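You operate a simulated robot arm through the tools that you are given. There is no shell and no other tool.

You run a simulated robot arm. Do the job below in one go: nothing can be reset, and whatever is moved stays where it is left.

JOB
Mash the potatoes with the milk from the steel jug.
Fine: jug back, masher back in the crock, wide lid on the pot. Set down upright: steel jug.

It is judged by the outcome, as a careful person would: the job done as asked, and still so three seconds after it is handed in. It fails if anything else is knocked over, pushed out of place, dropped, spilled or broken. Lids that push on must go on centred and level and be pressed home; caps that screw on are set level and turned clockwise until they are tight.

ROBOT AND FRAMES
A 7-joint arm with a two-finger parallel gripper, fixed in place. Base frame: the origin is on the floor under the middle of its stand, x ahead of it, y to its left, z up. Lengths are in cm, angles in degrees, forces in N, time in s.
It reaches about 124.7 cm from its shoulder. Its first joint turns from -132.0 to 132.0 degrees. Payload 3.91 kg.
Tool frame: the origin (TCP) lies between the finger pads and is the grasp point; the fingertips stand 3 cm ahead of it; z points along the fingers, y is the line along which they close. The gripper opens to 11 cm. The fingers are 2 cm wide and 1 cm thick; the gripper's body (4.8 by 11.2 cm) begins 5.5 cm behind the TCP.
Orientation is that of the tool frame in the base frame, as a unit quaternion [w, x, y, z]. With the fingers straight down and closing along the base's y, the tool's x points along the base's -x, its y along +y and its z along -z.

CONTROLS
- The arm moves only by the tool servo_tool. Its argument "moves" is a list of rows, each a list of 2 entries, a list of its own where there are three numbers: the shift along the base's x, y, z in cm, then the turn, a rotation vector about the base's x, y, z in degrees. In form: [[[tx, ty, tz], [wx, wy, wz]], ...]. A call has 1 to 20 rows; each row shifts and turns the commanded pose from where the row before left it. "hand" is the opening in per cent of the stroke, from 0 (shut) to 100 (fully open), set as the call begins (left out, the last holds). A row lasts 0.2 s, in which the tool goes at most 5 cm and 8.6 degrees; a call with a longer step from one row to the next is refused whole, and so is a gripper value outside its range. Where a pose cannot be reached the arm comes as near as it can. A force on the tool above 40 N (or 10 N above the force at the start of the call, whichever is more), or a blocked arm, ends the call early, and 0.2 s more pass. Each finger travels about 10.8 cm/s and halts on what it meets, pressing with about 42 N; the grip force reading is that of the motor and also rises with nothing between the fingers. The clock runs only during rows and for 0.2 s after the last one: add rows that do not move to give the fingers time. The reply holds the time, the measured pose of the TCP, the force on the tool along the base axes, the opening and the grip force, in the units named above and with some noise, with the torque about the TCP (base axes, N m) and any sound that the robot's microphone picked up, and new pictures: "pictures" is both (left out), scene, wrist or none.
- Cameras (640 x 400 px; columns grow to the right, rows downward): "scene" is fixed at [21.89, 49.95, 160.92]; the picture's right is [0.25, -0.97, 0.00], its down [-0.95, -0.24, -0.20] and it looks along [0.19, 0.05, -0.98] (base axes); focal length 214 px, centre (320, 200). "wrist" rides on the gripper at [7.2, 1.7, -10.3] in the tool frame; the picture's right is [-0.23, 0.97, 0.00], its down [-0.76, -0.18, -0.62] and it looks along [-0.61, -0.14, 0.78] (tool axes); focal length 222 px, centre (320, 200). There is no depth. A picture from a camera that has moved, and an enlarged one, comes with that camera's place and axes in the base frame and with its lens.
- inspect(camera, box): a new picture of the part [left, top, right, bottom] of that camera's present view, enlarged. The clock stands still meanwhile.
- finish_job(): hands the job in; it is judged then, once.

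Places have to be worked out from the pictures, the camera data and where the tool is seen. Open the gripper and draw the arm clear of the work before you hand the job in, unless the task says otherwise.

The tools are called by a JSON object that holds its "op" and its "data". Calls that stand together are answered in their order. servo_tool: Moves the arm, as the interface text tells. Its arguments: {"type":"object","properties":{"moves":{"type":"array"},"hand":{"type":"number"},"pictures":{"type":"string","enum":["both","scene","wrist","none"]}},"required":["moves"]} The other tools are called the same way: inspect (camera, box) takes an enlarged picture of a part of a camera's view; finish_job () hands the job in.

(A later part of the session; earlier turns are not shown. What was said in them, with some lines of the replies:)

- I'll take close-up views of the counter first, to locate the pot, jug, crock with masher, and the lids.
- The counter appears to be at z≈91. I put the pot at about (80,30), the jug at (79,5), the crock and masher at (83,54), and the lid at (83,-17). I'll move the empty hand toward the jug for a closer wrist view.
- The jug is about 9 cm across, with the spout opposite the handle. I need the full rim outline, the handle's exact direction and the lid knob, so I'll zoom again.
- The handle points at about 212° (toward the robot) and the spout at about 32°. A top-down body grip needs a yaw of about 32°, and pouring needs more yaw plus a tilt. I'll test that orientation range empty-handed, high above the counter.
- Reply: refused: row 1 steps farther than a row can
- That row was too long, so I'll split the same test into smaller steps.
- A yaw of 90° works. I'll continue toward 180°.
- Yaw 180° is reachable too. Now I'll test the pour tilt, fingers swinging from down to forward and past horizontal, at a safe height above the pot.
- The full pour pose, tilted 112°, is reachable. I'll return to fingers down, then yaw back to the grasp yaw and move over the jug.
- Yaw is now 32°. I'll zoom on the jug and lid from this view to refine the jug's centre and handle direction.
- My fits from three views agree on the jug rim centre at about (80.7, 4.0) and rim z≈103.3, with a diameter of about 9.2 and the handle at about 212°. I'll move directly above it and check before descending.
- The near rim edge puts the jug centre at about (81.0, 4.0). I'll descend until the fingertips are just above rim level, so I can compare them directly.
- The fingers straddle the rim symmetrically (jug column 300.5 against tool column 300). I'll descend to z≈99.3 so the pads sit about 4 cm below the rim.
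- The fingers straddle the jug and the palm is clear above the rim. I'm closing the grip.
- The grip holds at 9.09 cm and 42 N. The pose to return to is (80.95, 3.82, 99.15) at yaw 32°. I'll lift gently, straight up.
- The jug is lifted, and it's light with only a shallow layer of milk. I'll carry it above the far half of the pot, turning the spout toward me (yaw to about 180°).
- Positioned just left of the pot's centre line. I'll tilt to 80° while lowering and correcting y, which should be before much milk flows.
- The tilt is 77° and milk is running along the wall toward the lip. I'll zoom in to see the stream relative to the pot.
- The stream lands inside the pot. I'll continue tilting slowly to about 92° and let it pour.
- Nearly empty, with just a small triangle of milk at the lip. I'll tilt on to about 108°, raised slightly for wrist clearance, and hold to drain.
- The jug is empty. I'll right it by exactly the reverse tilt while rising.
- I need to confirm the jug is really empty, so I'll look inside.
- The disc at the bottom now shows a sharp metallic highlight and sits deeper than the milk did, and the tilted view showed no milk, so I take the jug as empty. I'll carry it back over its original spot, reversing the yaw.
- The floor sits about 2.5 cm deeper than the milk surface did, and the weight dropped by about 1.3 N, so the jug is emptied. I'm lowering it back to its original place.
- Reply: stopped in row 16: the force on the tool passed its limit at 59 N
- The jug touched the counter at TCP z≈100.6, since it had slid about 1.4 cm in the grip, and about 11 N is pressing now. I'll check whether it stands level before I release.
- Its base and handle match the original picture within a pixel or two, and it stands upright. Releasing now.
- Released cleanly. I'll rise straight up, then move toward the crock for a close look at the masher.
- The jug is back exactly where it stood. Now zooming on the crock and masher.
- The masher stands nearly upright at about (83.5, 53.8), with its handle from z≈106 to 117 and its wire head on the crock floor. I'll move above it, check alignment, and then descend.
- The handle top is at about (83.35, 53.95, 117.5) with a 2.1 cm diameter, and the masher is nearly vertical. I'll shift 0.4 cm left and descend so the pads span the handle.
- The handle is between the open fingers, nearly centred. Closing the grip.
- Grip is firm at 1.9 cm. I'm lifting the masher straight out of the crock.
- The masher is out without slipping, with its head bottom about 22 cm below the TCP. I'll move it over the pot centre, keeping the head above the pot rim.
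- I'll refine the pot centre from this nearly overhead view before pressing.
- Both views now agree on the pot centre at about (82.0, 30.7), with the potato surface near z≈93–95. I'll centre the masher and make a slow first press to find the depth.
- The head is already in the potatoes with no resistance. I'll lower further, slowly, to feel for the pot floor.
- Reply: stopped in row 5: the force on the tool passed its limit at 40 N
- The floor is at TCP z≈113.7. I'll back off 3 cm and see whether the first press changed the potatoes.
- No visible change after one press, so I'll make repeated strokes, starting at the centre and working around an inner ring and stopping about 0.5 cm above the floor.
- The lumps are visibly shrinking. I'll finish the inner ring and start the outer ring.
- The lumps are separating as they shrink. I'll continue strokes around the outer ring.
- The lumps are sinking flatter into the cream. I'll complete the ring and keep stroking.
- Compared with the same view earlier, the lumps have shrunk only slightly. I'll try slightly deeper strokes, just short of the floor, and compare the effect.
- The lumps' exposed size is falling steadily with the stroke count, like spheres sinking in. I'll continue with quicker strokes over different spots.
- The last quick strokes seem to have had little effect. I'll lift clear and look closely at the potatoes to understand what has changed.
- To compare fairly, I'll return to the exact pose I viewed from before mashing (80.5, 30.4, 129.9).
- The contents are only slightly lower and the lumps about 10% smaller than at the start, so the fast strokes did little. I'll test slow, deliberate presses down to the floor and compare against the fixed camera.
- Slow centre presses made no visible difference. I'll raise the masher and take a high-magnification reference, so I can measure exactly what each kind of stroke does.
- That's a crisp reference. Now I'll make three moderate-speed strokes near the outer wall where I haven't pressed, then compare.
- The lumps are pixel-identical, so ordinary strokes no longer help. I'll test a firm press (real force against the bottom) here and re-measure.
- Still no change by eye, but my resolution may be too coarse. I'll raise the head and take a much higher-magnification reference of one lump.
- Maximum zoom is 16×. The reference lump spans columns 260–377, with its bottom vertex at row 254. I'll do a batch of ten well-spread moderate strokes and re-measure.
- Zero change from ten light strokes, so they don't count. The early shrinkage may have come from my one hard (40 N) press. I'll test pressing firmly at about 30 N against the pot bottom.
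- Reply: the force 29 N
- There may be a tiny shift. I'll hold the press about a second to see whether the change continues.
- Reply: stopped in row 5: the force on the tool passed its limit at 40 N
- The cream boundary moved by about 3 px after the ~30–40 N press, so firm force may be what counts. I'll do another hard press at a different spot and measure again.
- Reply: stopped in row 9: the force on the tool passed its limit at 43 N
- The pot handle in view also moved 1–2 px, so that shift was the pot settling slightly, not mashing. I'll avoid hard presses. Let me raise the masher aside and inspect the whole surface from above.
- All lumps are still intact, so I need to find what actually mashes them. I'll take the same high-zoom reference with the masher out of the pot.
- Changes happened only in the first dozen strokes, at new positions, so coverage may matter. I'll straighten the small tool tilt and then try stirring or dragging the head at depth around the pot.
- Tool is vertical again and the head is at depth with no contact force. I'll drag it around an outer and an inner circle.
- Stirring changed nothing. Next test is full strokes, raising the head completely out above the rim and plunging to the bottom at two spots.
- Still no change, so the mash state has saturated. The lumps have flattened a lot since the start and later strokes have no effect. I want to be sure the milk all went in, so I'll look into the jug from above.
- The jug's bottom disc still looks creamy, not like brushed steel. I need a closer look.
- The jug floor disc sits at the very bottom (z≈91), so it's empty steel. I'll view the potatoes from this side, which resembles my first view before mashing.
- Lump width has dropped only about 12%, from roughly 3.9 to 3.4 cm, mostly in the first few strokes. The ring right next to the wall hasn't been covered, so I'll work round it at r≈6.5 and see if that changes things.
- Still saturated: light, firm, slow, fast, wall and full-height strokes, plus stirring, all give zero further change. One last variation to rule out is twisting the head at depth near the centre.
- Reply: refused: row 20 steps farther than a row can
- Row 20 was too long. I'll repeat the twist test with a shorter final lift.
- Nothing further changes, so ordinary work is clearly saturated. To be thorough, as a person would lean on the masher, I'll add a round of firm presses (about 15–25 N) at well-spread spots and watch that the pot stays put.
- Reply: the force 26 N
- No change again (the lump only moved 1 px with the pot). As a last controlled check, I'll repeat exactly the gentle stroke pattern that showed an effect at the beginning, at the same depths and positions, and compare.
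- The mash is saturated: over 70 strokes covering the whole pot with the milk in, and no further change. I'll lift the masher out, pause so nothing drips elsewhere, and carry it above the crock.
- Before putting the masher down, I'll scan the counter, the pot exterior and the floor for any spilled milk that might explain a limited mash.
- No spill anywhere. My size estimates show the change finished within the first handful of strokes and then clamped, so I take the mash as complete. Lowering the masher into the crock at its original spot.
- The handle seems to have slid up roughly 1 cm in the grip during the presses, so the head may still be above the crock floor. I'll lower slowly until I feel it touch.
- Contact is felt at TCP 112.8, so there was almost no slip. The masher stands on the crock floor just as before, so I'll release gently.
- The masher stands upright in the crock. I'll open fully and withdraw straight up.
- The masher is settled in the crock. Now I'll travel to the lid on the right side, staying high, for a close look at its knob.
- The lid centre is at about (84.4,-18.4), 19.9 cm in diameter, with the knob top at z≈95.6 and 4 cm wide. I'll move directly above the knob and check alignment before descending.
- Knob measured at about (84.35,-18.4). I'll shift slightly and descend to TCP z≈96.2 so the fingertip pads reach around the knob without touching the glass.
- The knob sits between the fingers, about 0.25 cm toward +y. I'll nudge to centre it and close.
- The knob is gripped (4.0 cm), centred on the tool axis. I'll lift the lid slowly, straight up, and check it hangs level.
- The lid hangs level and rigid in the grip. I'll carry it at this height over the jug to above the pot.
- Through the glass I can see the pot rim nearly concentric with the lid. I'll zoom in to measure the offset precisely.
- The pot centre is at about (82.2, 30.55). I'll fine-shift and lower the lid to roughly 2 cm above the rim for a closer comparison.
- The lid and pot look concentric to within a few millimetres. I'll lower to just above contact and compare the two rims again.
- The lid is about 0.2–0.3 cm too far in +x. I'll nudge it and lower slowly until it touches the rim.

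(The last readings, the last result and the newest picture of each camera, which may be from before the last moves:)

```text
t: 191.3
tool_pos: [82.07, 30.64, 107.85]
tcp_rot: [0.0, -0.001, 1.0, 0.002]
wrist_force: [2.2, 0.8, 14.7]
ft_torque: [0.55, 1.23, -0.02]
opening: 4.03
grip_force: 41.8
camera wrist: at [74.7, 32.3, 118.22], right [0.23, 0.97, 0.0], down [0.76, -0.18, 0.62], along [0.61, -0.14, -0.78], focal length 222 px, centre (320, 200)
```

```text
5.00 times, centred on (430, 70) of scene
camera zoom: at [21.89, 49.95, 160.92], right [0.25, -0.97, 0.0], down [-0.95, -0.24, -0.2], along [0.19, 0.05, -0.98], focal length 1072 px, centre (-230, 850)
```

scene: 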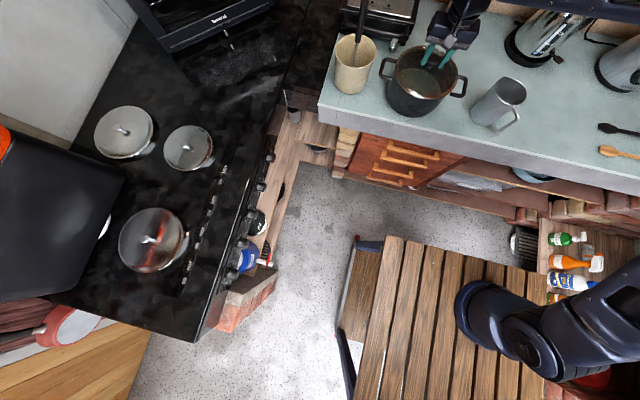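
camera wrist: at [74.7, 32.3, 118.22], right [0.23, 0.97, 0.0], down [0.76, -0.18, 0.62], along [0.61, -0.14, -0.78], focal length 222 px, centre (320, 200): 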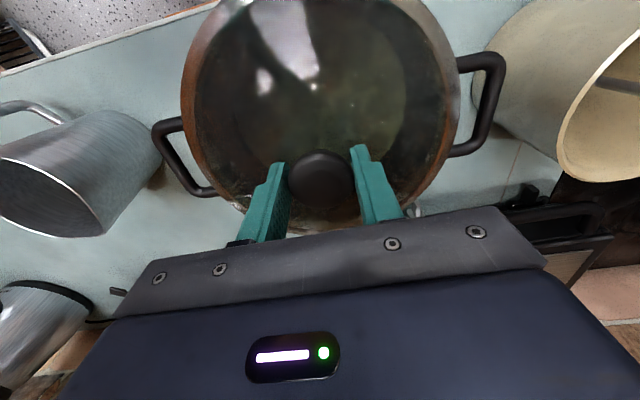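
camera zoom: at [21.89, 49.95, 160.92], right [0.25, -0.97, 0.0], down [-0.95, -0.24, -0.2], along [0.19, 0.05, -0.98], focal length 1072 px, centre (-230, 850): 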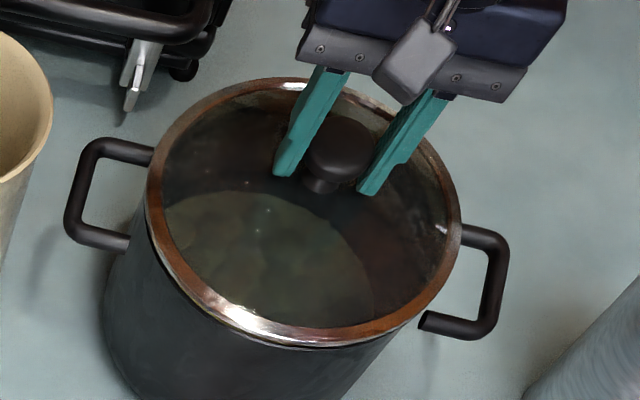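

Contact is felt (about 15 N), with torque showing it touches first on the −x side. I'll look at the rim edges closely before pressing.

{"op": "inspect", "data": {"camera": "scene", "box": [400, 75, 464, 115]}}

{"op": "inspect", "data": {"camera": "scene", "box": [392, 40, 456, 80]}}

{"op": "inspect", "data": {"camera": "wrist", "box": [150, 0, 490, 240]}}

```text
10.00 times, centred on (432, 95) of scene
camera zoom: at [21.89, 49.95, 160.92], right [0.25, -0.97, 0.0], down [-0.95, -0.24, -0.2], along [0.19, 0.05, -0.98], focal length 2145 px, centre (-800, 1250)
```

zoom: 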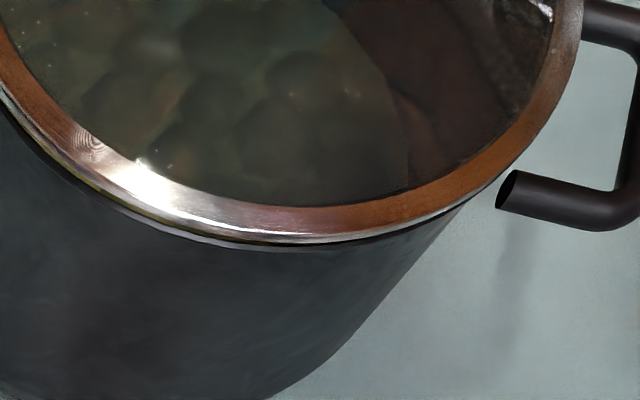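

```text
10.00 times, centred on (424, 60) of scene
camera zoom: at [21.89, 49.95, 160.92], right [0.25, -0.97, 0.0], down [-0.95, -0.24, -0.2], along [0.19, 0.05, -0.98], focal length 2145 px, centre (-720, 1600)
```

zoom: 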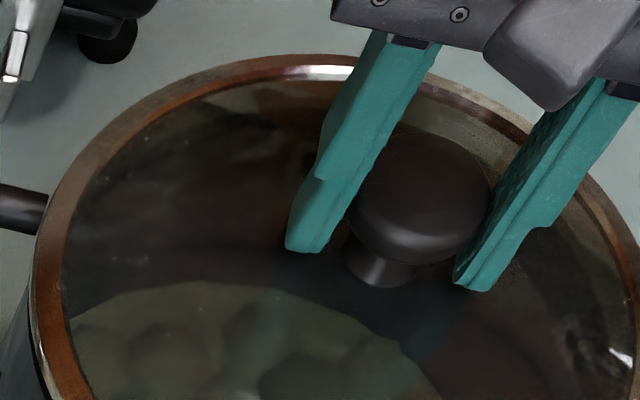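

```text
1.67 times, centred on (320, 120) of wrist
camera zoom: at [74.7, 32.3, 118.22], right [0.23, 0.97, 0.0], down [0.76, -0.18, 0.62], along [0.61, -0.14, -0.78], focal length 370 px, centre (320, 333)
```

zoom: 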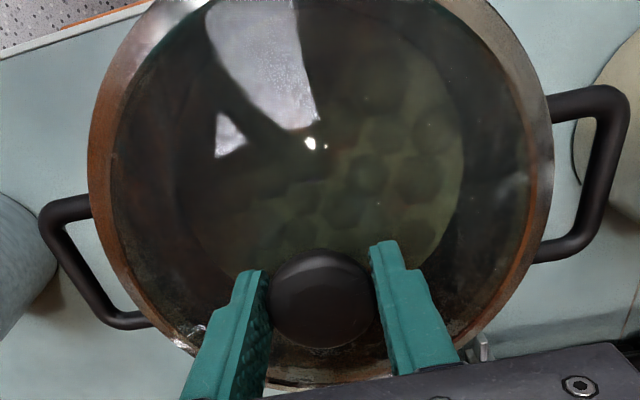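

The two hypotheses (lid too far forward or too far back) need a sharper look, so I'll zoom in fully on the front-left and right edges of the lid/pot seam.

{"op": "inspect", "data": {"camera": "scene", "box": [396, 80, 426, 100]}}

{"op": "inspect", "data": {"camera": "scene", "box": [430, 78, 460, 98]}}

{"op": "inspect", "data": {"camera": "scene", "box": [384, 58, 414, 78]}}

```text
16.00 times, centred on (411, 90) of scene
camera zoom: at [21.89, 49.95, 160.92], right [0.25, -0.97, 0.0], down [-0.95, -0.24, -0.2], along [0.19, 0.05, -0.98], focal length 3432 px, centre (-1136, 1960)
```

zoom: 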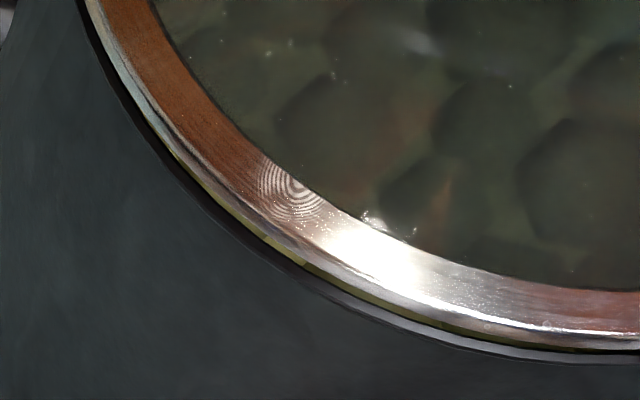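

```text
16.00 times, centred on (445, 88) of scene
camera zoom: at [21.89, 49.95, 160.92], right [0.25, -0.97, 0.0], down [-0.95, -0.24, -0.2], along [0.19, 0.05, -0.98], focal length 3432 px, centre (-1680, 1992)
```

zoom: 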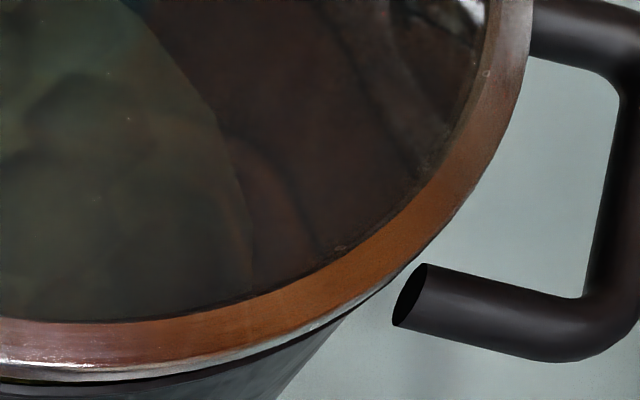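

```text
16.00 times, centred on (399, 68) of scene
camera zoom: at [21.89, 49.95, 160.92], right [0.25, -0.97, 0.0], down [-0.95, -0.24, -0.2], along [0.19, 0.05, -0.98], focal length 3432 px, centre (-944, 2312)
```

zoom: 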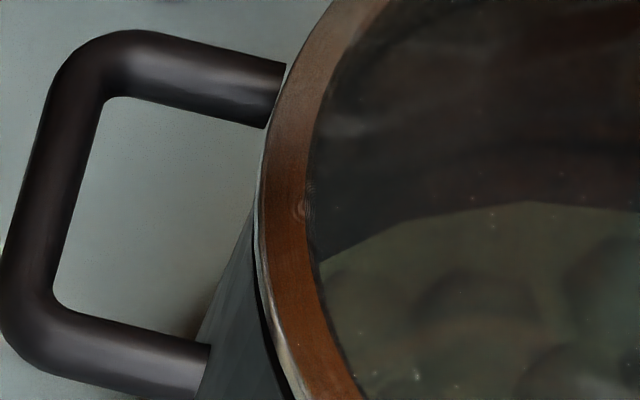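

The lid sits about 0.7–1 cm high: its lower flange is resting on the pot rim at the −x/+y side, so the lid is slightly too far that way. I'll lift a little, shift (+x,−y), and lower again.

{"op": "servo_tool", "data": {"moves": [[[0, 0, 0.4], [0, 0, 0]], [[0.22, -0.1, 0], [0, 0, 0]], [[0, 0, -0.2], [0, 0, 0]], [[0, 0, -0.2], [0, 0, 0]], [[0, 0, -0.15], [0, 0, 0]], [[0, 0, -0.1], [0, 0, 0]], [[0, 0, 0], [0, 0, 0]]], "pictures": "none"}}

```text
t: 192.9
tool_pos: [82.13, 30.61, 107.56]
tcp_rot: [0.0, -0.001, 1.0, 0.002]
wrist_force: [2.6, 0.4, 7.8]
ft_torque: [-0.04, -1.29, 0.03]
opening: 4.04
grip_force: 41.8
```

Now the contact is on the +x side, so the true centre lies between. I'll shift back by half and lower again.

{"op": "servo_tool", "data": {"moves": [[[0, 0, 0.3], [0, 0, 0]], [[-0.11, 0, 0], [0, 0, 0]], [[0, 0, -0.15], [0, 0, 0]], [[0, 0, -0.15], [0, 0, 0]], [[0, 0, -0.15], [0, 0, 0]], [[0, 0, -0.1], [0, 0, 0]], [[0, 0, 0], [0, 0, 0]]], "pictures": "none"}}

{"op": "inspect", "data": {"camera": "scene", "box": [396, 80, 426, 100]}}

```text
t: 194.5
tool_pos: [82.04, 30.5, 107.41]
tcp_rot: [0.001, -0.001, 1.0, 0.002]
wrist_force: [-1.2, 1.8, 18.7]
ft_torque: [0.07, -0.79, 0.05]
opening: 3.99
grip_force: 42.0
```

```text
16.00 times, centred on (411, 90) of scene
camera zoom: at [21.89, 49.95, 160.92], right [0.25, -0.97, 0.0], down [-0.95, -0.24, -0.2], along [0.19, 0.05, -0.98], focal length 3432 px, centre (-1136, 1960)
```

zoom: 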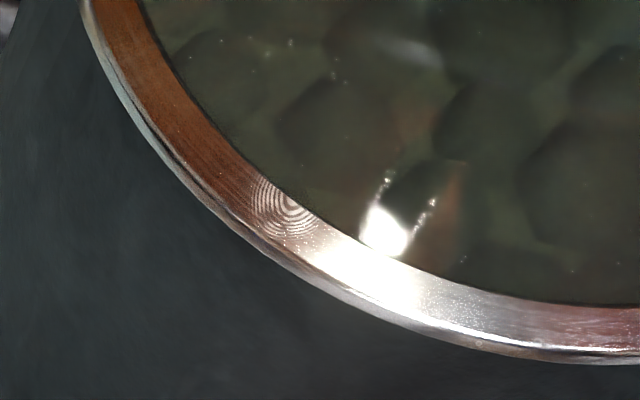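

The gap at the front has closed and the load is spread more evenly, so the lid seems to have dropped into place. I'll check all round.

{"op": "inspect", "data": {"camera": "scene", "box": [380, 30, 480, 110]}}

{"op": "inspect", "data": {"camera": "scene", "box": [430, 78, 460, 98]}}

{"op": "inspect", "data": {"camera": "scene", "box": [384, 58, 414, 78]}}

{"op": "inspect", "data": {"camera": "wrist", "box": [150, 0, 490, 240]}}

```text
5.00 times, centred on (430, 70) of scene
camera zoom: at [21.89, 49.95, 160.92], right [0.25, -0.97, 0.0], down [-0.95, -0.24, -0.2], along [0.19, 0.05, -0.98], focal length 1072 px, centre (-230, 850)
```

zoom: 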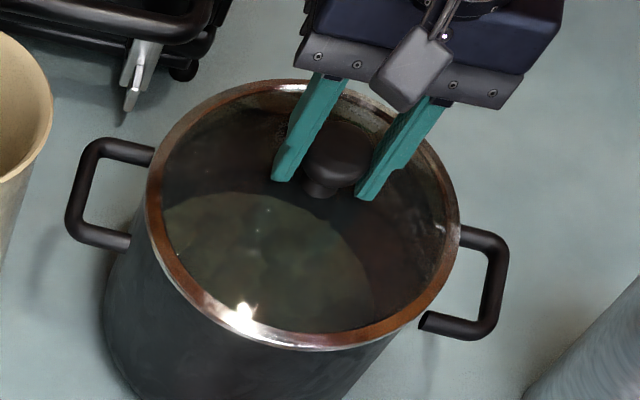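

```text
16.00 times, centred on (445, 88) of scene
camera zoom: at [21.89, 49.95, 160.92], right [0.25, -0.97, 0.0], down [-0.95, -0.24, -0.2], along [0.19, 0.05, -0.98], focal length 3432 px, centre (-1680, 1992)
```

zoom: 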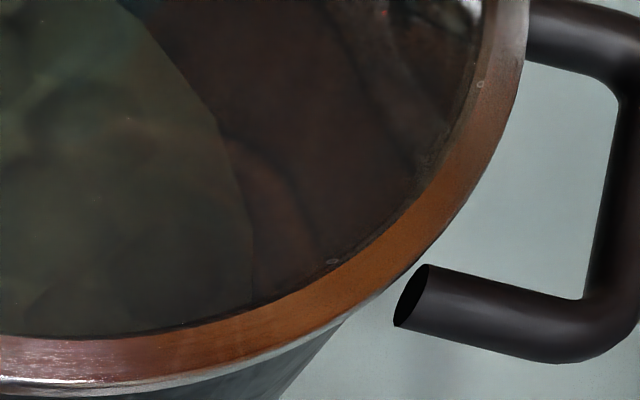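

```text
16.00 times, centred on (399, 68) of scene
camera zoom: at [21.89, 49.95, 160.92], right [0.25, -0.97, 0.0], down [-0.95, -0.24, -0.2], along [0.19, 0.05, -0.98], focal length 3432 px, centre (-944, 2312)
```

zoom: 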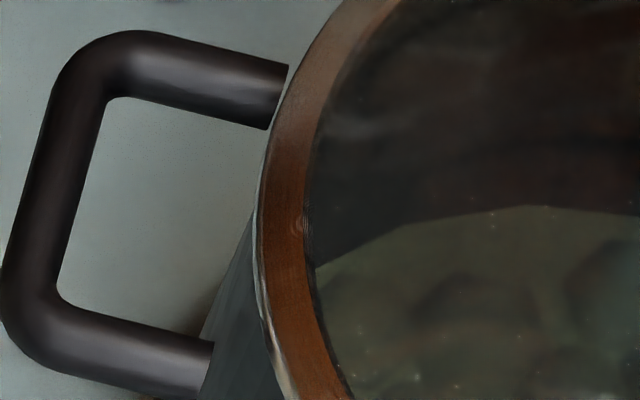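

```text
1.67 times, centred on (320, 120) of wrist
camera zoom: at [74.75, 32.2, 117.78], right [0.22, 0.97, 0.0], down [0.76, -0.18, 0.62], along [0.61, -0.14, -0.78], focal length 370 px, centre (320, 333)
```

zoom: 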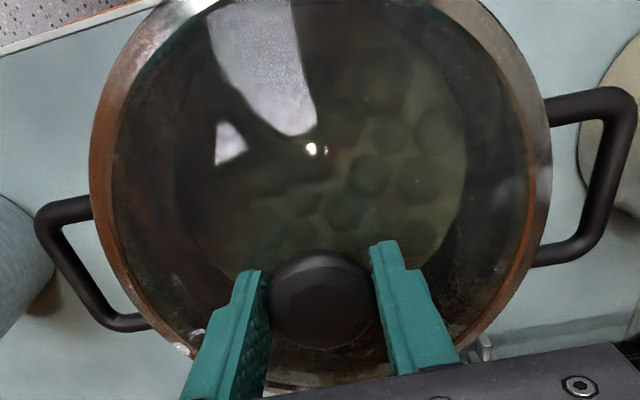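

The lid looks seated and centred. I'll release the knob, rise, close the fingers, and then press down on the knob's centre to push it home evenly.

{"op": "servo_tool", "data": {"moves": [[[0, 0, 0.1], [0, 0, 0]], [[0, 0, 0], [0, 0, 0]], [[0, 0, 0], [0, 0, 0]], [[0, 0, 0], [0, 0, 0]]], "hand": 75, "pictures": "wrist"}}

{"op": "servo_tool", "data": {"moves": [[[0, 0, 1], [0, 0, 0]], [[0, 0, 2], [0, 0, 0]], [[0, 0, 2.5], [0, 0, 0]], [[0, 0, 0], [0, 0, 0]]], "hand": 75}}

{"op": "inspect", "data": {"camera": "scene", "box": [380, 30, 480, 110]}}

{"op": "inspect", "data": {"camera": "wrist", "box": [150, 0, 490, 240]}}

```text
t: 195.5
tool_pos: [82.07, 30.57, 107.44]
tcp_rot: [0.0, 0.0, 1.0, 0.001]
wrist_force: [-0.1, -1.0, 0.1]
ft_torque: [-0.03, 0.02, 0.01]
opening: 8.24
grip_force: 0.2
camera wrist: at [74.81, 32.22, 117.76], right [0.22, 0.97, 0.0], down [0.76, -0.18, 0.62], along [0.61, -0.14, -0.78], focal length 222 px, centre (320, 200)
```

wrist: 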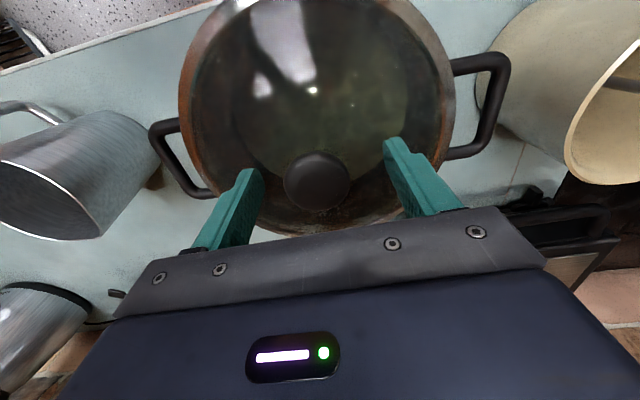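

```text
t: 196.5
tool_pos: [82.05, 30.75, 112.89]
tcp_rot: [0.0, -0.001, 1.0, 0.002]
wrist_force: [-0.1, -0.9, 0.6]
ft_torque: [-0.01, 0.01, -0.02]
opening: 8.24
grip_force: 0.1
camera wrist: at [74.71, 32.38, 123.39], right [0.22, 0.97, 0.0], down [0.76, -0.18, 0.62], along [0.61, -0.14, -0.78], focal length 222 px, centre (320, 200)
```

scene: 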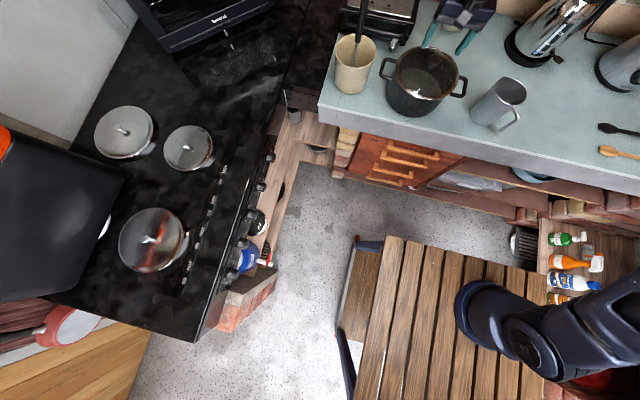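
wrist: 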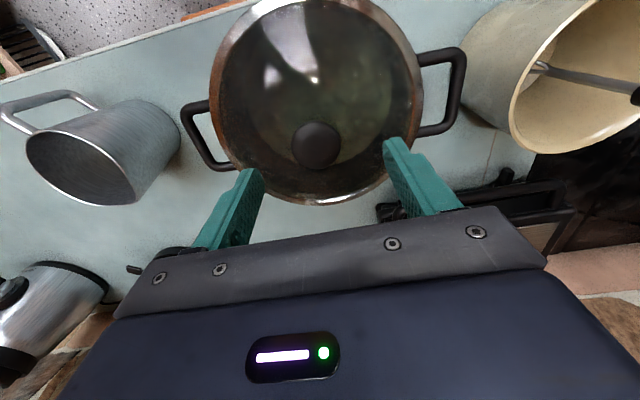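

```text
5.00 times, centred on (430, 70) of scene
camera zoom: at [21.89, 49.95, 160.92], right [0.25, -0.97, 0.0], down [-0.95, -0.24, -0.2], along [0.19, 0.05, -0.98], focal length 1072 px, centre (-230, 850)
```

zoom: 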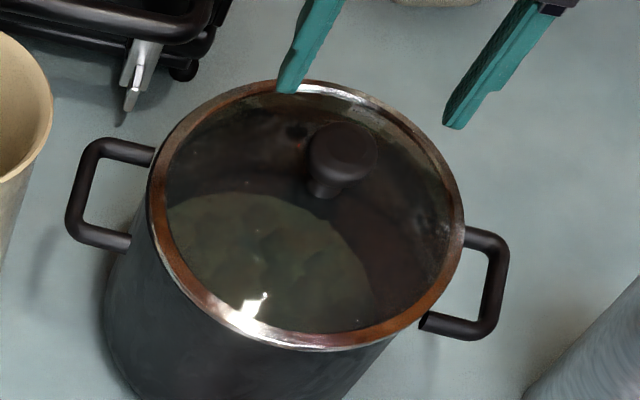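

```text
1.67 times, centred on (320, 120) of wrist
camera zoom: at [74.71, 32.38, 123.39], right [0.22, 0.97, 0.0], down [0.76, -0.18, 0.62], along [0.61, -0.14, -0.78], focal length 370 px, centre (320, 333)
```

zoom: 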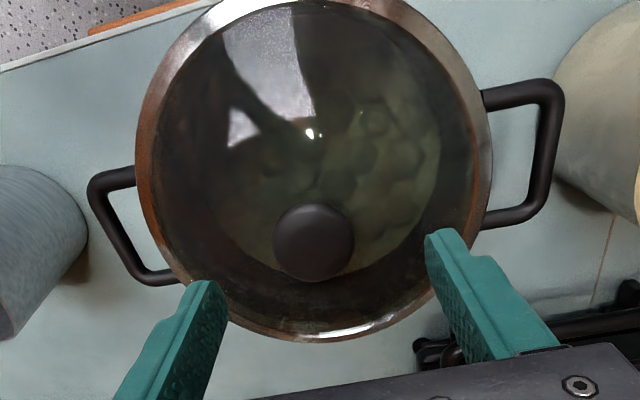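

Released; the lid shifted about 0.3 cm toward −y on its own (self-centring). I'll check the seam all around before pressing.

{"op": "inspect", "data": {"camera": "scene", "box": [396, 80, 426, 100]}}

{"op": "inspect", "data": {"camera": "scene", "box": [430, 78, 460, 98]}}

{"op": "inspect", "data": {"camera": "scene", "box": [384, 58, 414, 78]}}

{"op": "inspect", "data": {"camera": "wrist", "box": [200, 120, 440, 240]}}

```text
16.00 times, centred on (411, 90) of scene
camera zoom: at [21.89, 49.95, 160.92], right [0.25, -0.97, 0.0], down [-0.95, -0.24, -0.2], along [0.19, 0.05, -0.98], focal length 3432 px, centre (-1136, 1960)
```

zoom: 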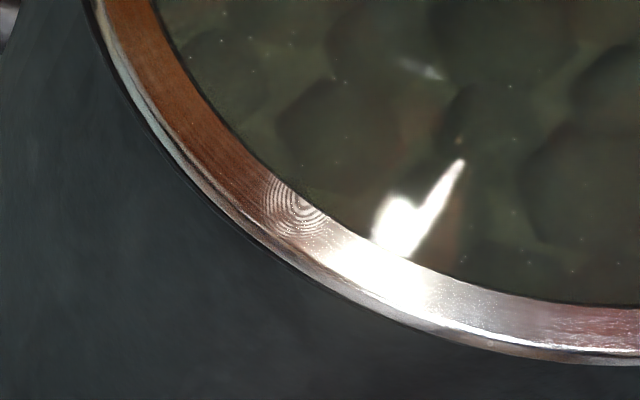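

```text
16.00 times, centred on (445, 88) of scene
camera zoom: at [21.89, 49.95, 160.92], right [0.25, -0.97, 0.0], down [-0.95, -0.24, -0.2], along [0.19, 0.05, -0.98], focal length 3432 px, centre (-1680, 1992)
```

zoom: 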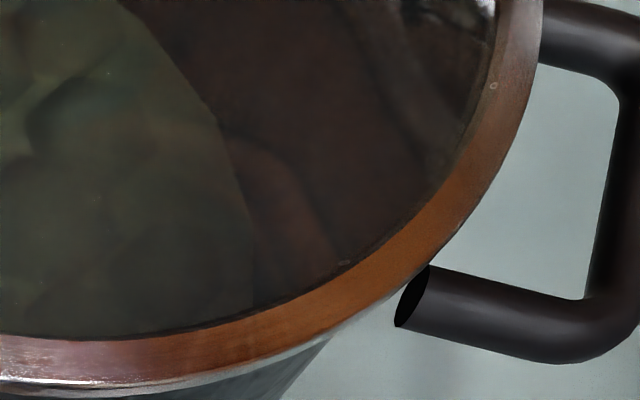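

```text
16.00 times, centred on (399, 68) of scene
camera zoom: at [21.89, 49.95, 160.92], right [0.25, -0.97, 0.0], down [-0.95, -0.24, -0.2], along [0.19, 0.05, -0.98], focal length 3432 px, centre (-944, 2312)
```

zoom: 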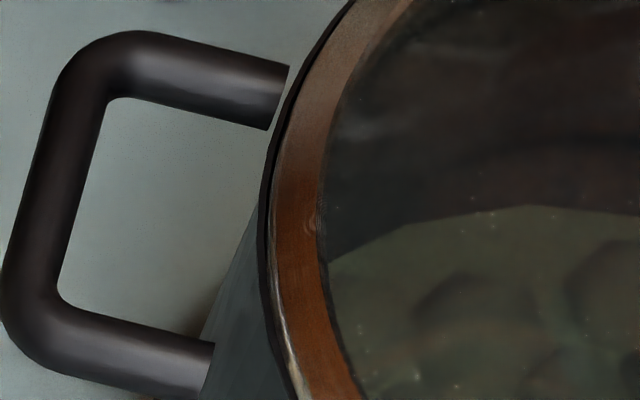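

```text
2.67 times, centred on (320, 180) of wrist
camera zoom: at [74.71, 32.38, 123.39], right [0.22, 0.97, 0.0], down [0.76, -0.18, 0.62], along [0.61, -0.14, -0.78], focal length 592 px, centre (320, 253)
```

zoom: 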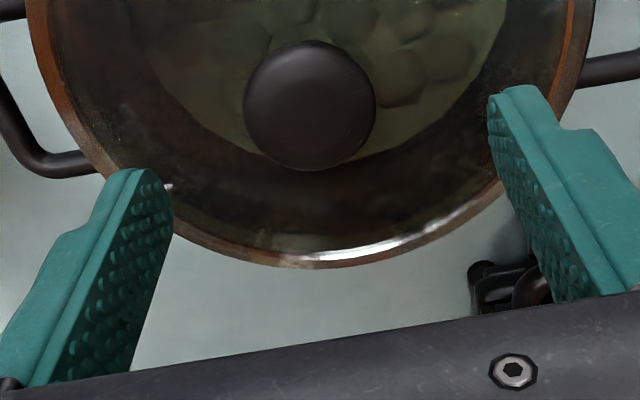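

The lid lies centred within about 1–2 mm. I'll close the fingers, align over the knob at (82.15, 30.3), and press down gently to push it home.

{"op": "servo_tool", "data": {"moves": [[[0.1, -0.35, 0.3], [0, 0, 0]], [[0, 0, 0], [0, 0, 0]], [[0, 0, 0], [0, 0, 0]], [[0, 0, 0], [0, 0, 0]], [[0, 0, 0], [0, 0, 0]]], "hand": 0}}

{"op": "inspect", "data": {"camera": "wrist", "box": [200, 90, 440, 240]}}

```text
t: 197.7
tool_pos: [82.12, 30.19, 113.19]
tcp_rot: [0.0, 0.0, 1.0, 0.002]
wrist_force: [-0.5, 0.8, -0.6]
ft_torque: [0.0, 0.0, 0.01]
opening: 0.0
grip_force: 37.5
camera wrist: at [74.86, 31.94, 123.66], right [0.22, 0.97, 0.0], down [0.76, -0.18, 0.62], along [0.61, -0.14, -0.78], focal length 222 px, centre (320, 200)
```

scene: 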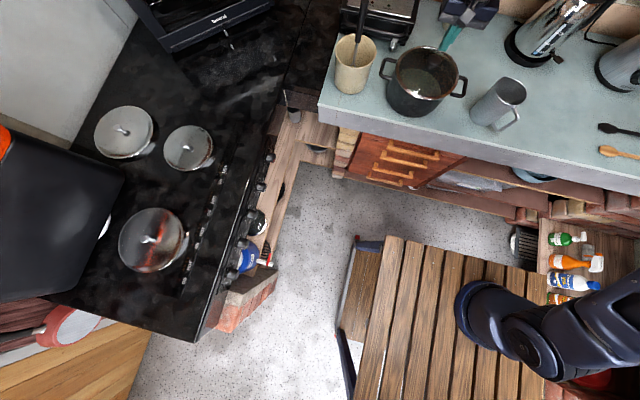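
wrist: 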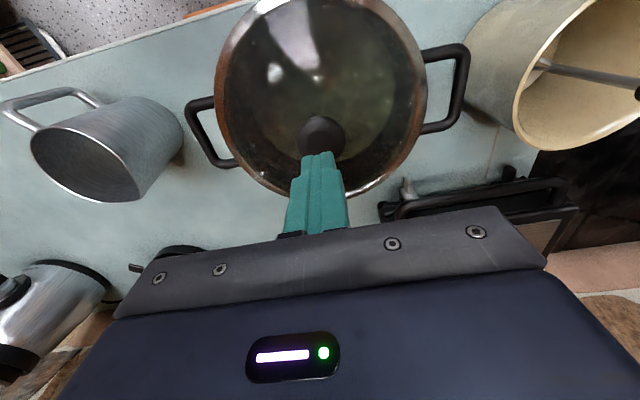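

```text
2.67 times, centred on (320, 165) of wrist
camera zoom: at [74.86, 31.94, 123.66], right [0.22, 0.97, 0.0], down [0.76, -0.18, 0.62], along [0.61, -0.14, -0.78], focal length 592 px, centre (320, 293)
```

zoom: 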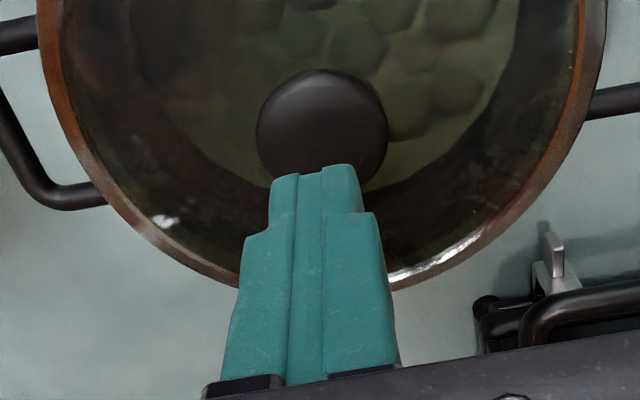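

Closed fingertips are centred over the knob. I'll descend slowly and press.

{"op": "servo_tool", "data": {"moves": [[[0, 0, -1.5], [0, 0, 0]], [[0, 0, -1], [0, 0, 0]], [[0, 0, -0.5], [0, 0, 0]], [[0, 0, -0.2], [0, 0, 0]], [[0, 0, -0.2], [0, 0, 0]], [[0, 0, -0.2], [0, 0, 0]], [[0, 0, -0.15], [0, 0, 0]]], "pictures": "none"}}

```text
t: 199.5
tool_pos: [82.28, 30.37, 109.87]
tcp_rot: [0.003, -0.001, 1.0, 0.002]
wrist_force: [-2.4, -0.8, 12.3]
ft_torque: [-0.06, 0.23, -0.05]
opening: 0.0
grip_force: 37.4
stopped in row 7: the force on the tool passed its limit at 42 N (the readings are from after the stop); the commanded pose is now the measured one
```

Pressed with about 40 N on the knob. I'll back off and inspect how the lid sits.

{"op": "servo_tool", "data": {"moves": [[[0, 0, 1], [0, 0, 0]], [[0, 0, 3], [0, 0, 0]], [[0, 0, 4], [0, 0, 0]], [[0, 0, 0], [0, 0, 0]]]}}

{"op": "inspect", "data": {"camera": "scene", "box": [380, 30, 480, 110]}}

{"op": "inspect", "data": {"camera": "scene", "box": [396, 80, 426, 100]}}

{"op": "inspect", "data": {"camera": "scene", "box": [430, 78, 460, 98]}}

{"op": "inspect", "data": {"camera": "scene", "box": [384, 58, 414, 78]}}

{"op": "inspect", "data": {"camera": "wrist", "box": [150, 0, 490, 240]}}

```text
t: 200.5
tool_pos: [82.32, 30.07, 117.68]
tcp_rot: [0.001, 0.0, 1.0, 0.002]
wrist_force: [-0.5, 0.3, -1.0]
ft_torque: [0.02, -0.01, 0.0]
opening: 0.0
grip_force: 38.1
camera wrist: at [74.95, 31.73, 128.01], right [0.22, 0.97, 0.01], down [0.76, -0.18, 0.62], along [0.61, -0.14, -0.78], focal length 222 px, centre (320, 200)
```

scene: 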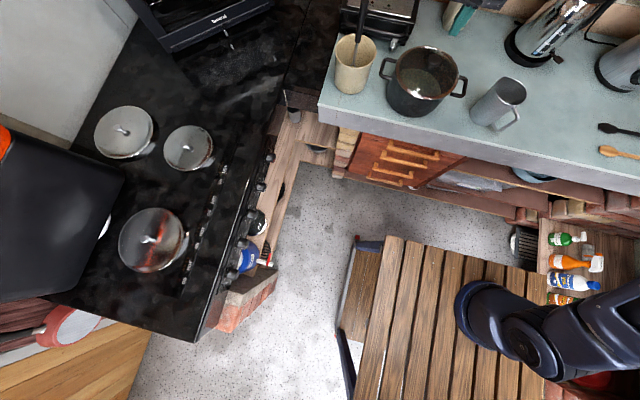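
wrist: 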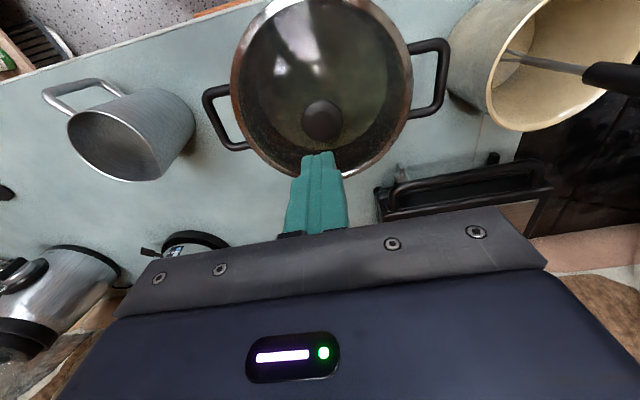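

```text
5.00 times, centred on (430, 70) of scene
camera zoom: at [21.89, 49.95, 160.92], right [0.25, -0.97, 0.0], down [-0.95, -0.24, -0.2], along [0.19, 0.05, -0.98], focal length 1072 px, centre (-230, 850)
```

zoom: 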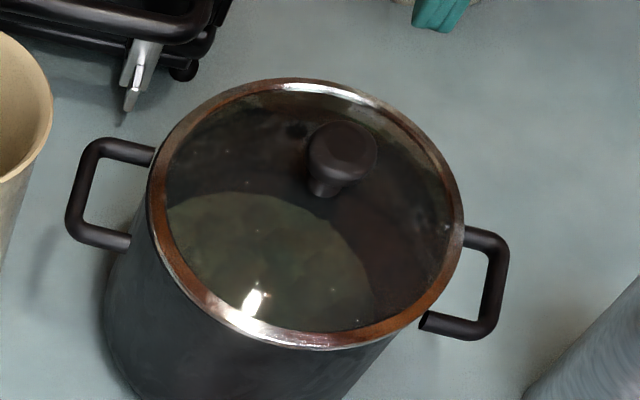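

```text
16.00 times, centred on (411, 90) of scene
camera zoom: at [21.89, 49.95, 160.92], right [0.25, -0.97, 0.0], down [-0.95, -0.24, -0.2], along [0.19, 0.05, -0.98], focal length 3432 px, centre (-1136, 1960)
```

zoom: 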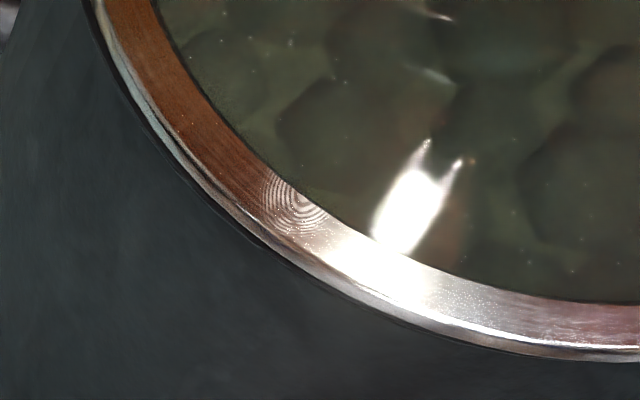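

```text
16.00 times, centred on (445, 88) of scene
camera zoom: at [21.89, 49.95, 160.92], right [0.25, -0.97, 0.0], down [-0.95, -0.24, -0.2], along [0.19, 0.05, -0.98], focal length 3432 px, centre (-1680, 1992)
```

zoom: 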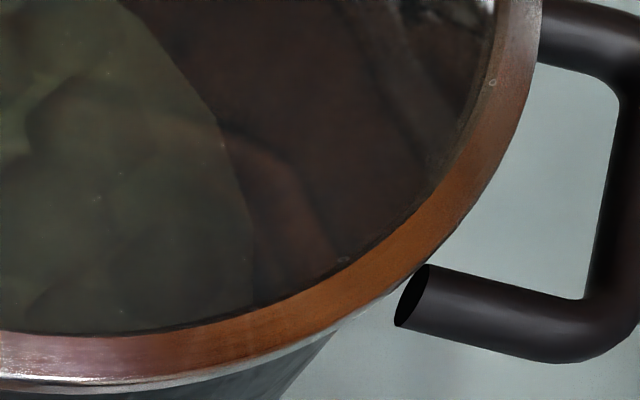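

```text
16.00 times, centred on (399, 68) of scene
camera zoom: at [21.89, 49.95, 160.92], right [0.25, -0.97, 0.0], down [-0.95, -0.24, -0.2], along [0.19, 0.05, -0.98], focal length 3432 px, centre (-944, 2312)
```

zoom: 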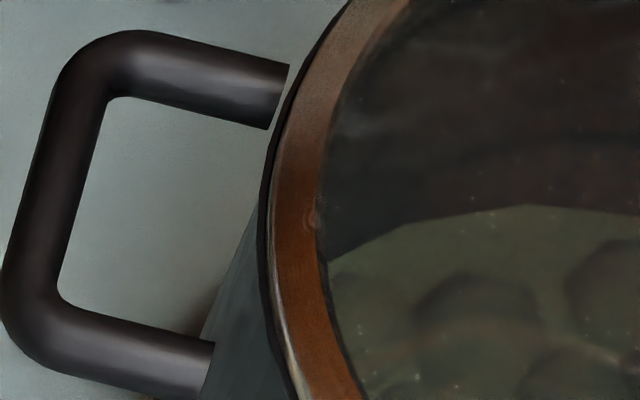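

```text
1.67 times, centred on (320, 120) of wrist
camera zoom: at [74.95, 31.73, 128.01], right [0.22, 0.97, 0.01], down [0.76, -0.18, 0.62], along [0.61, -0.14, -0.78], focal length 370 px, centre (320, 333)
```

zoom: 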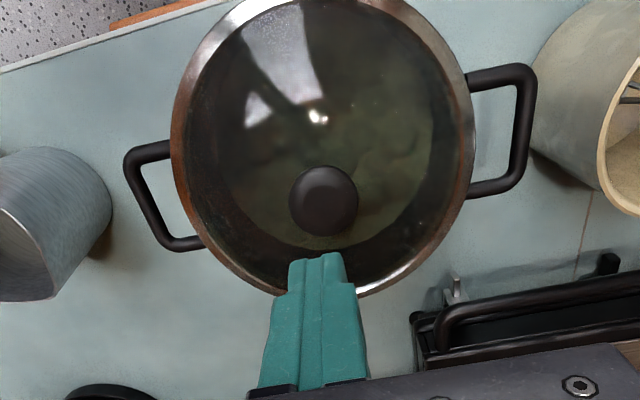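

The lid looks even. I'll also check the far edge, and the wrist view of the rim from above, for any tilt.

{"op": "inspect", "data": {"camera": "scene", "box": [402, 38, 432, 58]}}

{"op": "inspect", "data": {"camera": "scene", "box": [432, 48, 462, 68]}}

{"op": "inspect", "data": {"camera": "wrist", "box": [360, 0, 460, 70]}}

{"op": "inspect", "data": {"camera": "wrist", "box": [200, 100, 300, 190]}}

```text
16.00 times, centred on (417, 48) of scene
camera zoom: at [21.89, 49.95, 160.92], right [0.25, -0.97, 0.0], down [-0.95, -0.24, -0.2], along [0.19, 0.05, -0.98], focal length 3432 px, centre (-1232, 2632)
```

zoom: 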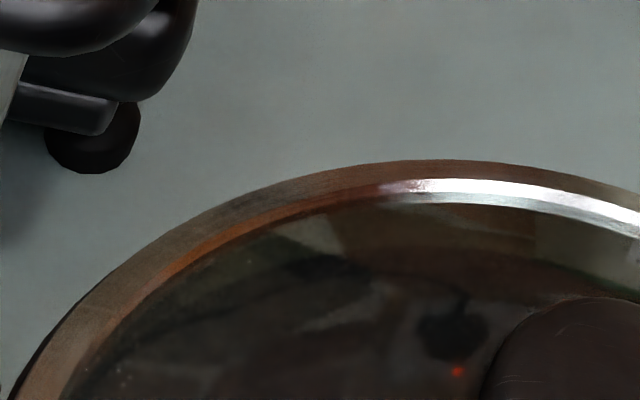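

```text
16.00 times, centred on (447, 58) of scene
camera zoom: at [21.89, 49.95, 160.92], right [0.25, -0.97, 0.0], down [-0.95, -0.24, -0.2], along [0.19, 0.05, -0.98], focal length 3432 px, centre (-1712, 2472)
```

zoom: 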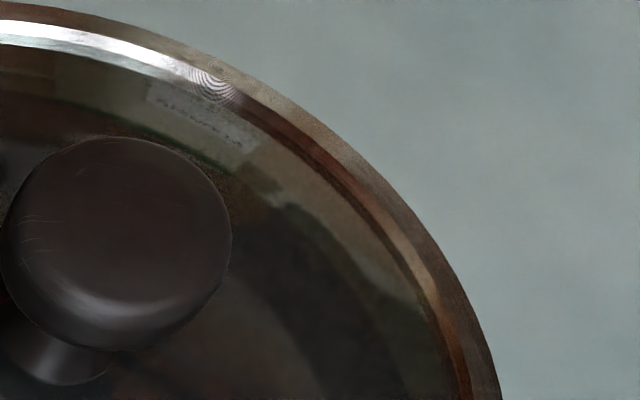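

```text
5.71 times, centred on (410, 35) of wrist
camera zoom: at [74.95, 31.73, 128.01], right [0.22, 0.97, 0.01], down [0.76, -0.18, 0.62], along [0.61, -0.14, -0.78], focal length 1269 px, centre (-194, 1143)
```

zoom: 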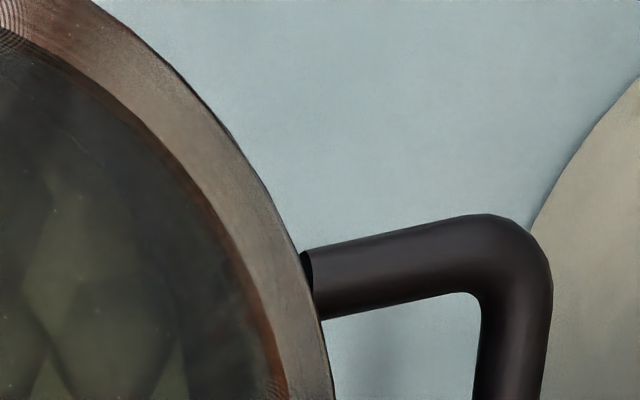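

```text
4.44 times, centred on (250, 145) of wrist
camera zoom: at [74.95, 31.73, 128.01], right [0.22, 0.97, 0.01], down [0.76, -0.18, 0.62], along [0.61, -0.14, -0.78], focal length 987 px, centre (631, 444)
```

zoom: 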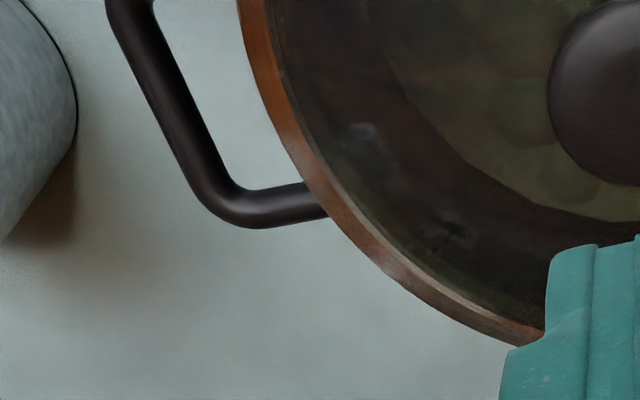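

The lid is level and centred within about a millimetre, with no gap. I'll open the gripper, withdraw upward, and bring the arm clear toward its starting area.

{"op": "servo_tool", "data": {"moves": [[[0, 0, 4], [0, 0, 0]], [[0, 0, 4.5], [0, 0, 0]], [[0, 0, 4.5], [0, 0, 0]], [[0, 0, 4], [0, 0, 0]], [[-3, -2.5, 0], [0, 0, 0]], [[-3, -2.5, 0], [0, 0, 0]], [[-3, -2.5, 0], [0, 0, 0]], [[-3, -2.5, 0], [0, 0, 0]], [[-2.5, -2.5, 0], [0, 0, 0]], [[-2, -2.5, 0], [0, 0, 0]], [[0, 0, 0], [0, 0, 0]]], "hand": 100}}

{"op": "inspect", "data": {"camera": "scene", "box": [320, 0, 640, 200]}}

{"op": "inspect", "data": {"camera": "scene", "box": [380, 30, 480, 110]}}

```text
t: 202.9
tool_pos: [65.68, 15.01, 134.65]
tcp_rot: [0.002, -0.001, 1.0, 0.002]
wrist_force: [-0.2, 0.6, -0.4]
ft_torque: [0.02, 0.01, -0.02]
opening: 11.0
grip_force: 0.1
camera wrist: at [58.46, 16.68, 145.07], right [0.22, 0.97, 0.01], down [0.76, -0.18, 0.62], along [0.61, -0.14, -0.78], focal length 222 px, centre (320, 200)
```

scene: 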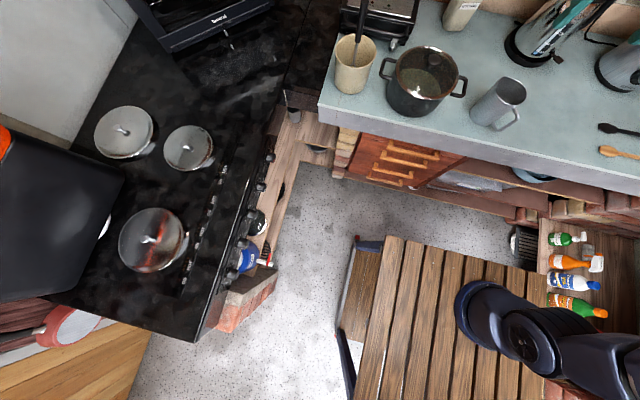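
wrist: 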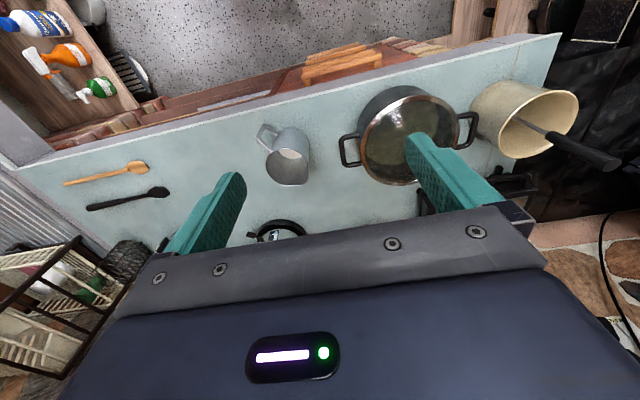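

```text
2.00 times, centred on (480, 100) of scene
camera zoom: at [21.89, 49.95, 160.92], right [0.25, -0.97, 0.0], down [-0.95, -0.24, -0.2], along [0.19, 0.05, -0.98], focal length 429 px, centre (0, 400)
```

zoom: 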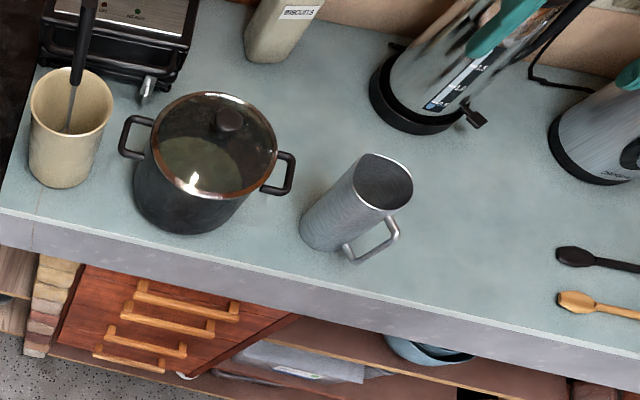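

```text
5.00 times, centred on (430, 70) of scene
camera zoom: at [21.89, 49.95, 160.92], right [0.25, -0.97, 0.0], down [-0.95, -0.24, -0.2], along [0.19, 0.05, -0.98], focal length 1072 px, centre (-230, 850)
```

zoom: 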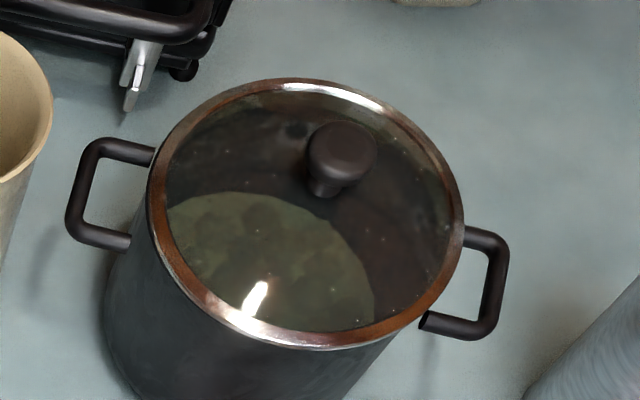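

The scene looks tidy, but this view matches my very first one, so I can directly compare the jug's inside with how the milk looked at the start.

{"op": "inspect", "data": {"camera": "wrist", "box": [40, 100, 360, 300]}}

{"op": "inspect", "data": {"camera": "wrist", "box": [255, 115, 325, 195]}}

```text
2.00 times, centred on (200, 200) of wrist
camera zoom: at [58.46, 16.68, 145.07], right [0.22, 0.97, 0.01], down [0.76, -0.18, 0.62], along [0.61, -0.14, -0.78], focal length 444 px, centre (560, 200)
```

zoom: 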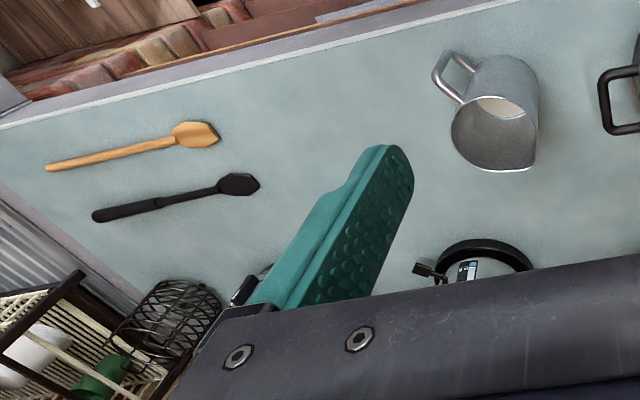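

```text
5.00 times, centred on (290, 155) of wrist
camera zoom: at [58.46, 16.68, 145.07], right [0.22, 0.97, 0.01], down [0.76, -0.18, 0.62], along [0.61, -0.14, -0.78], focal length 1111 px, centre (470, 425)
```

zoom: 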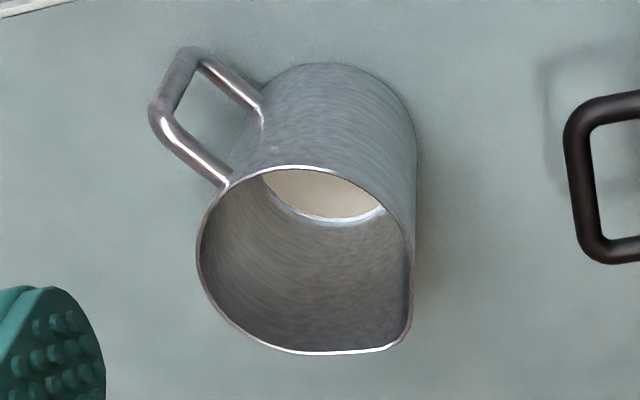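

The disc in the jug sits at the jug's base level (z≈90.7), with the bare bevel ring of the floor visible around it. The milk surface was about 2 cm higher at the start, so the jug is empty. It stands upright on its spot, the masher is in the crock, the lid is centred and pressed on the pot, and nothing else has moved. The gripper is open and the arm is clear, so I'm handing the job in.

{"op": "finish_job", "data": {}}

```text
The job is handed in.
```

I did all the steps and handed the job in, but I'm not certain the potatoes count as fully mashed.

- **Milk:** I poured the jug's milk into the pot and saw the stream land inside, with no spill visible on the counter or floor. The jug's floor still looks slightly cream-coloured. It measures at base level, about 2 cm below the original milk surface, so I judged it empty.
- **Mashing:** I made more than 70 strokes over the whole pot. The potatoes sank and flattened slightly in the first dozen or so, then stopped changing. Slow, fast, firm, twisting and stirring strokes all made no further difference. Lumps are still visible. I took the lack of change to mean the mash was finished, but I couldn't confirm it.
- **Pot:** a few of the presses were harder than they needed to be, about 40 N. They slid the pot by less than a millimetre.
- **Jug:** it's back upright on its original spot.
- **Masher:** it's standing upright in the crock where it was.
- **Lid:** the wide lid is on the pot, level and centred to within 1–2 mm. I pressed it down at the knob with about 40 N.

Nothing else moved that I could see. The gripper is open and the arm is clear of the counter.
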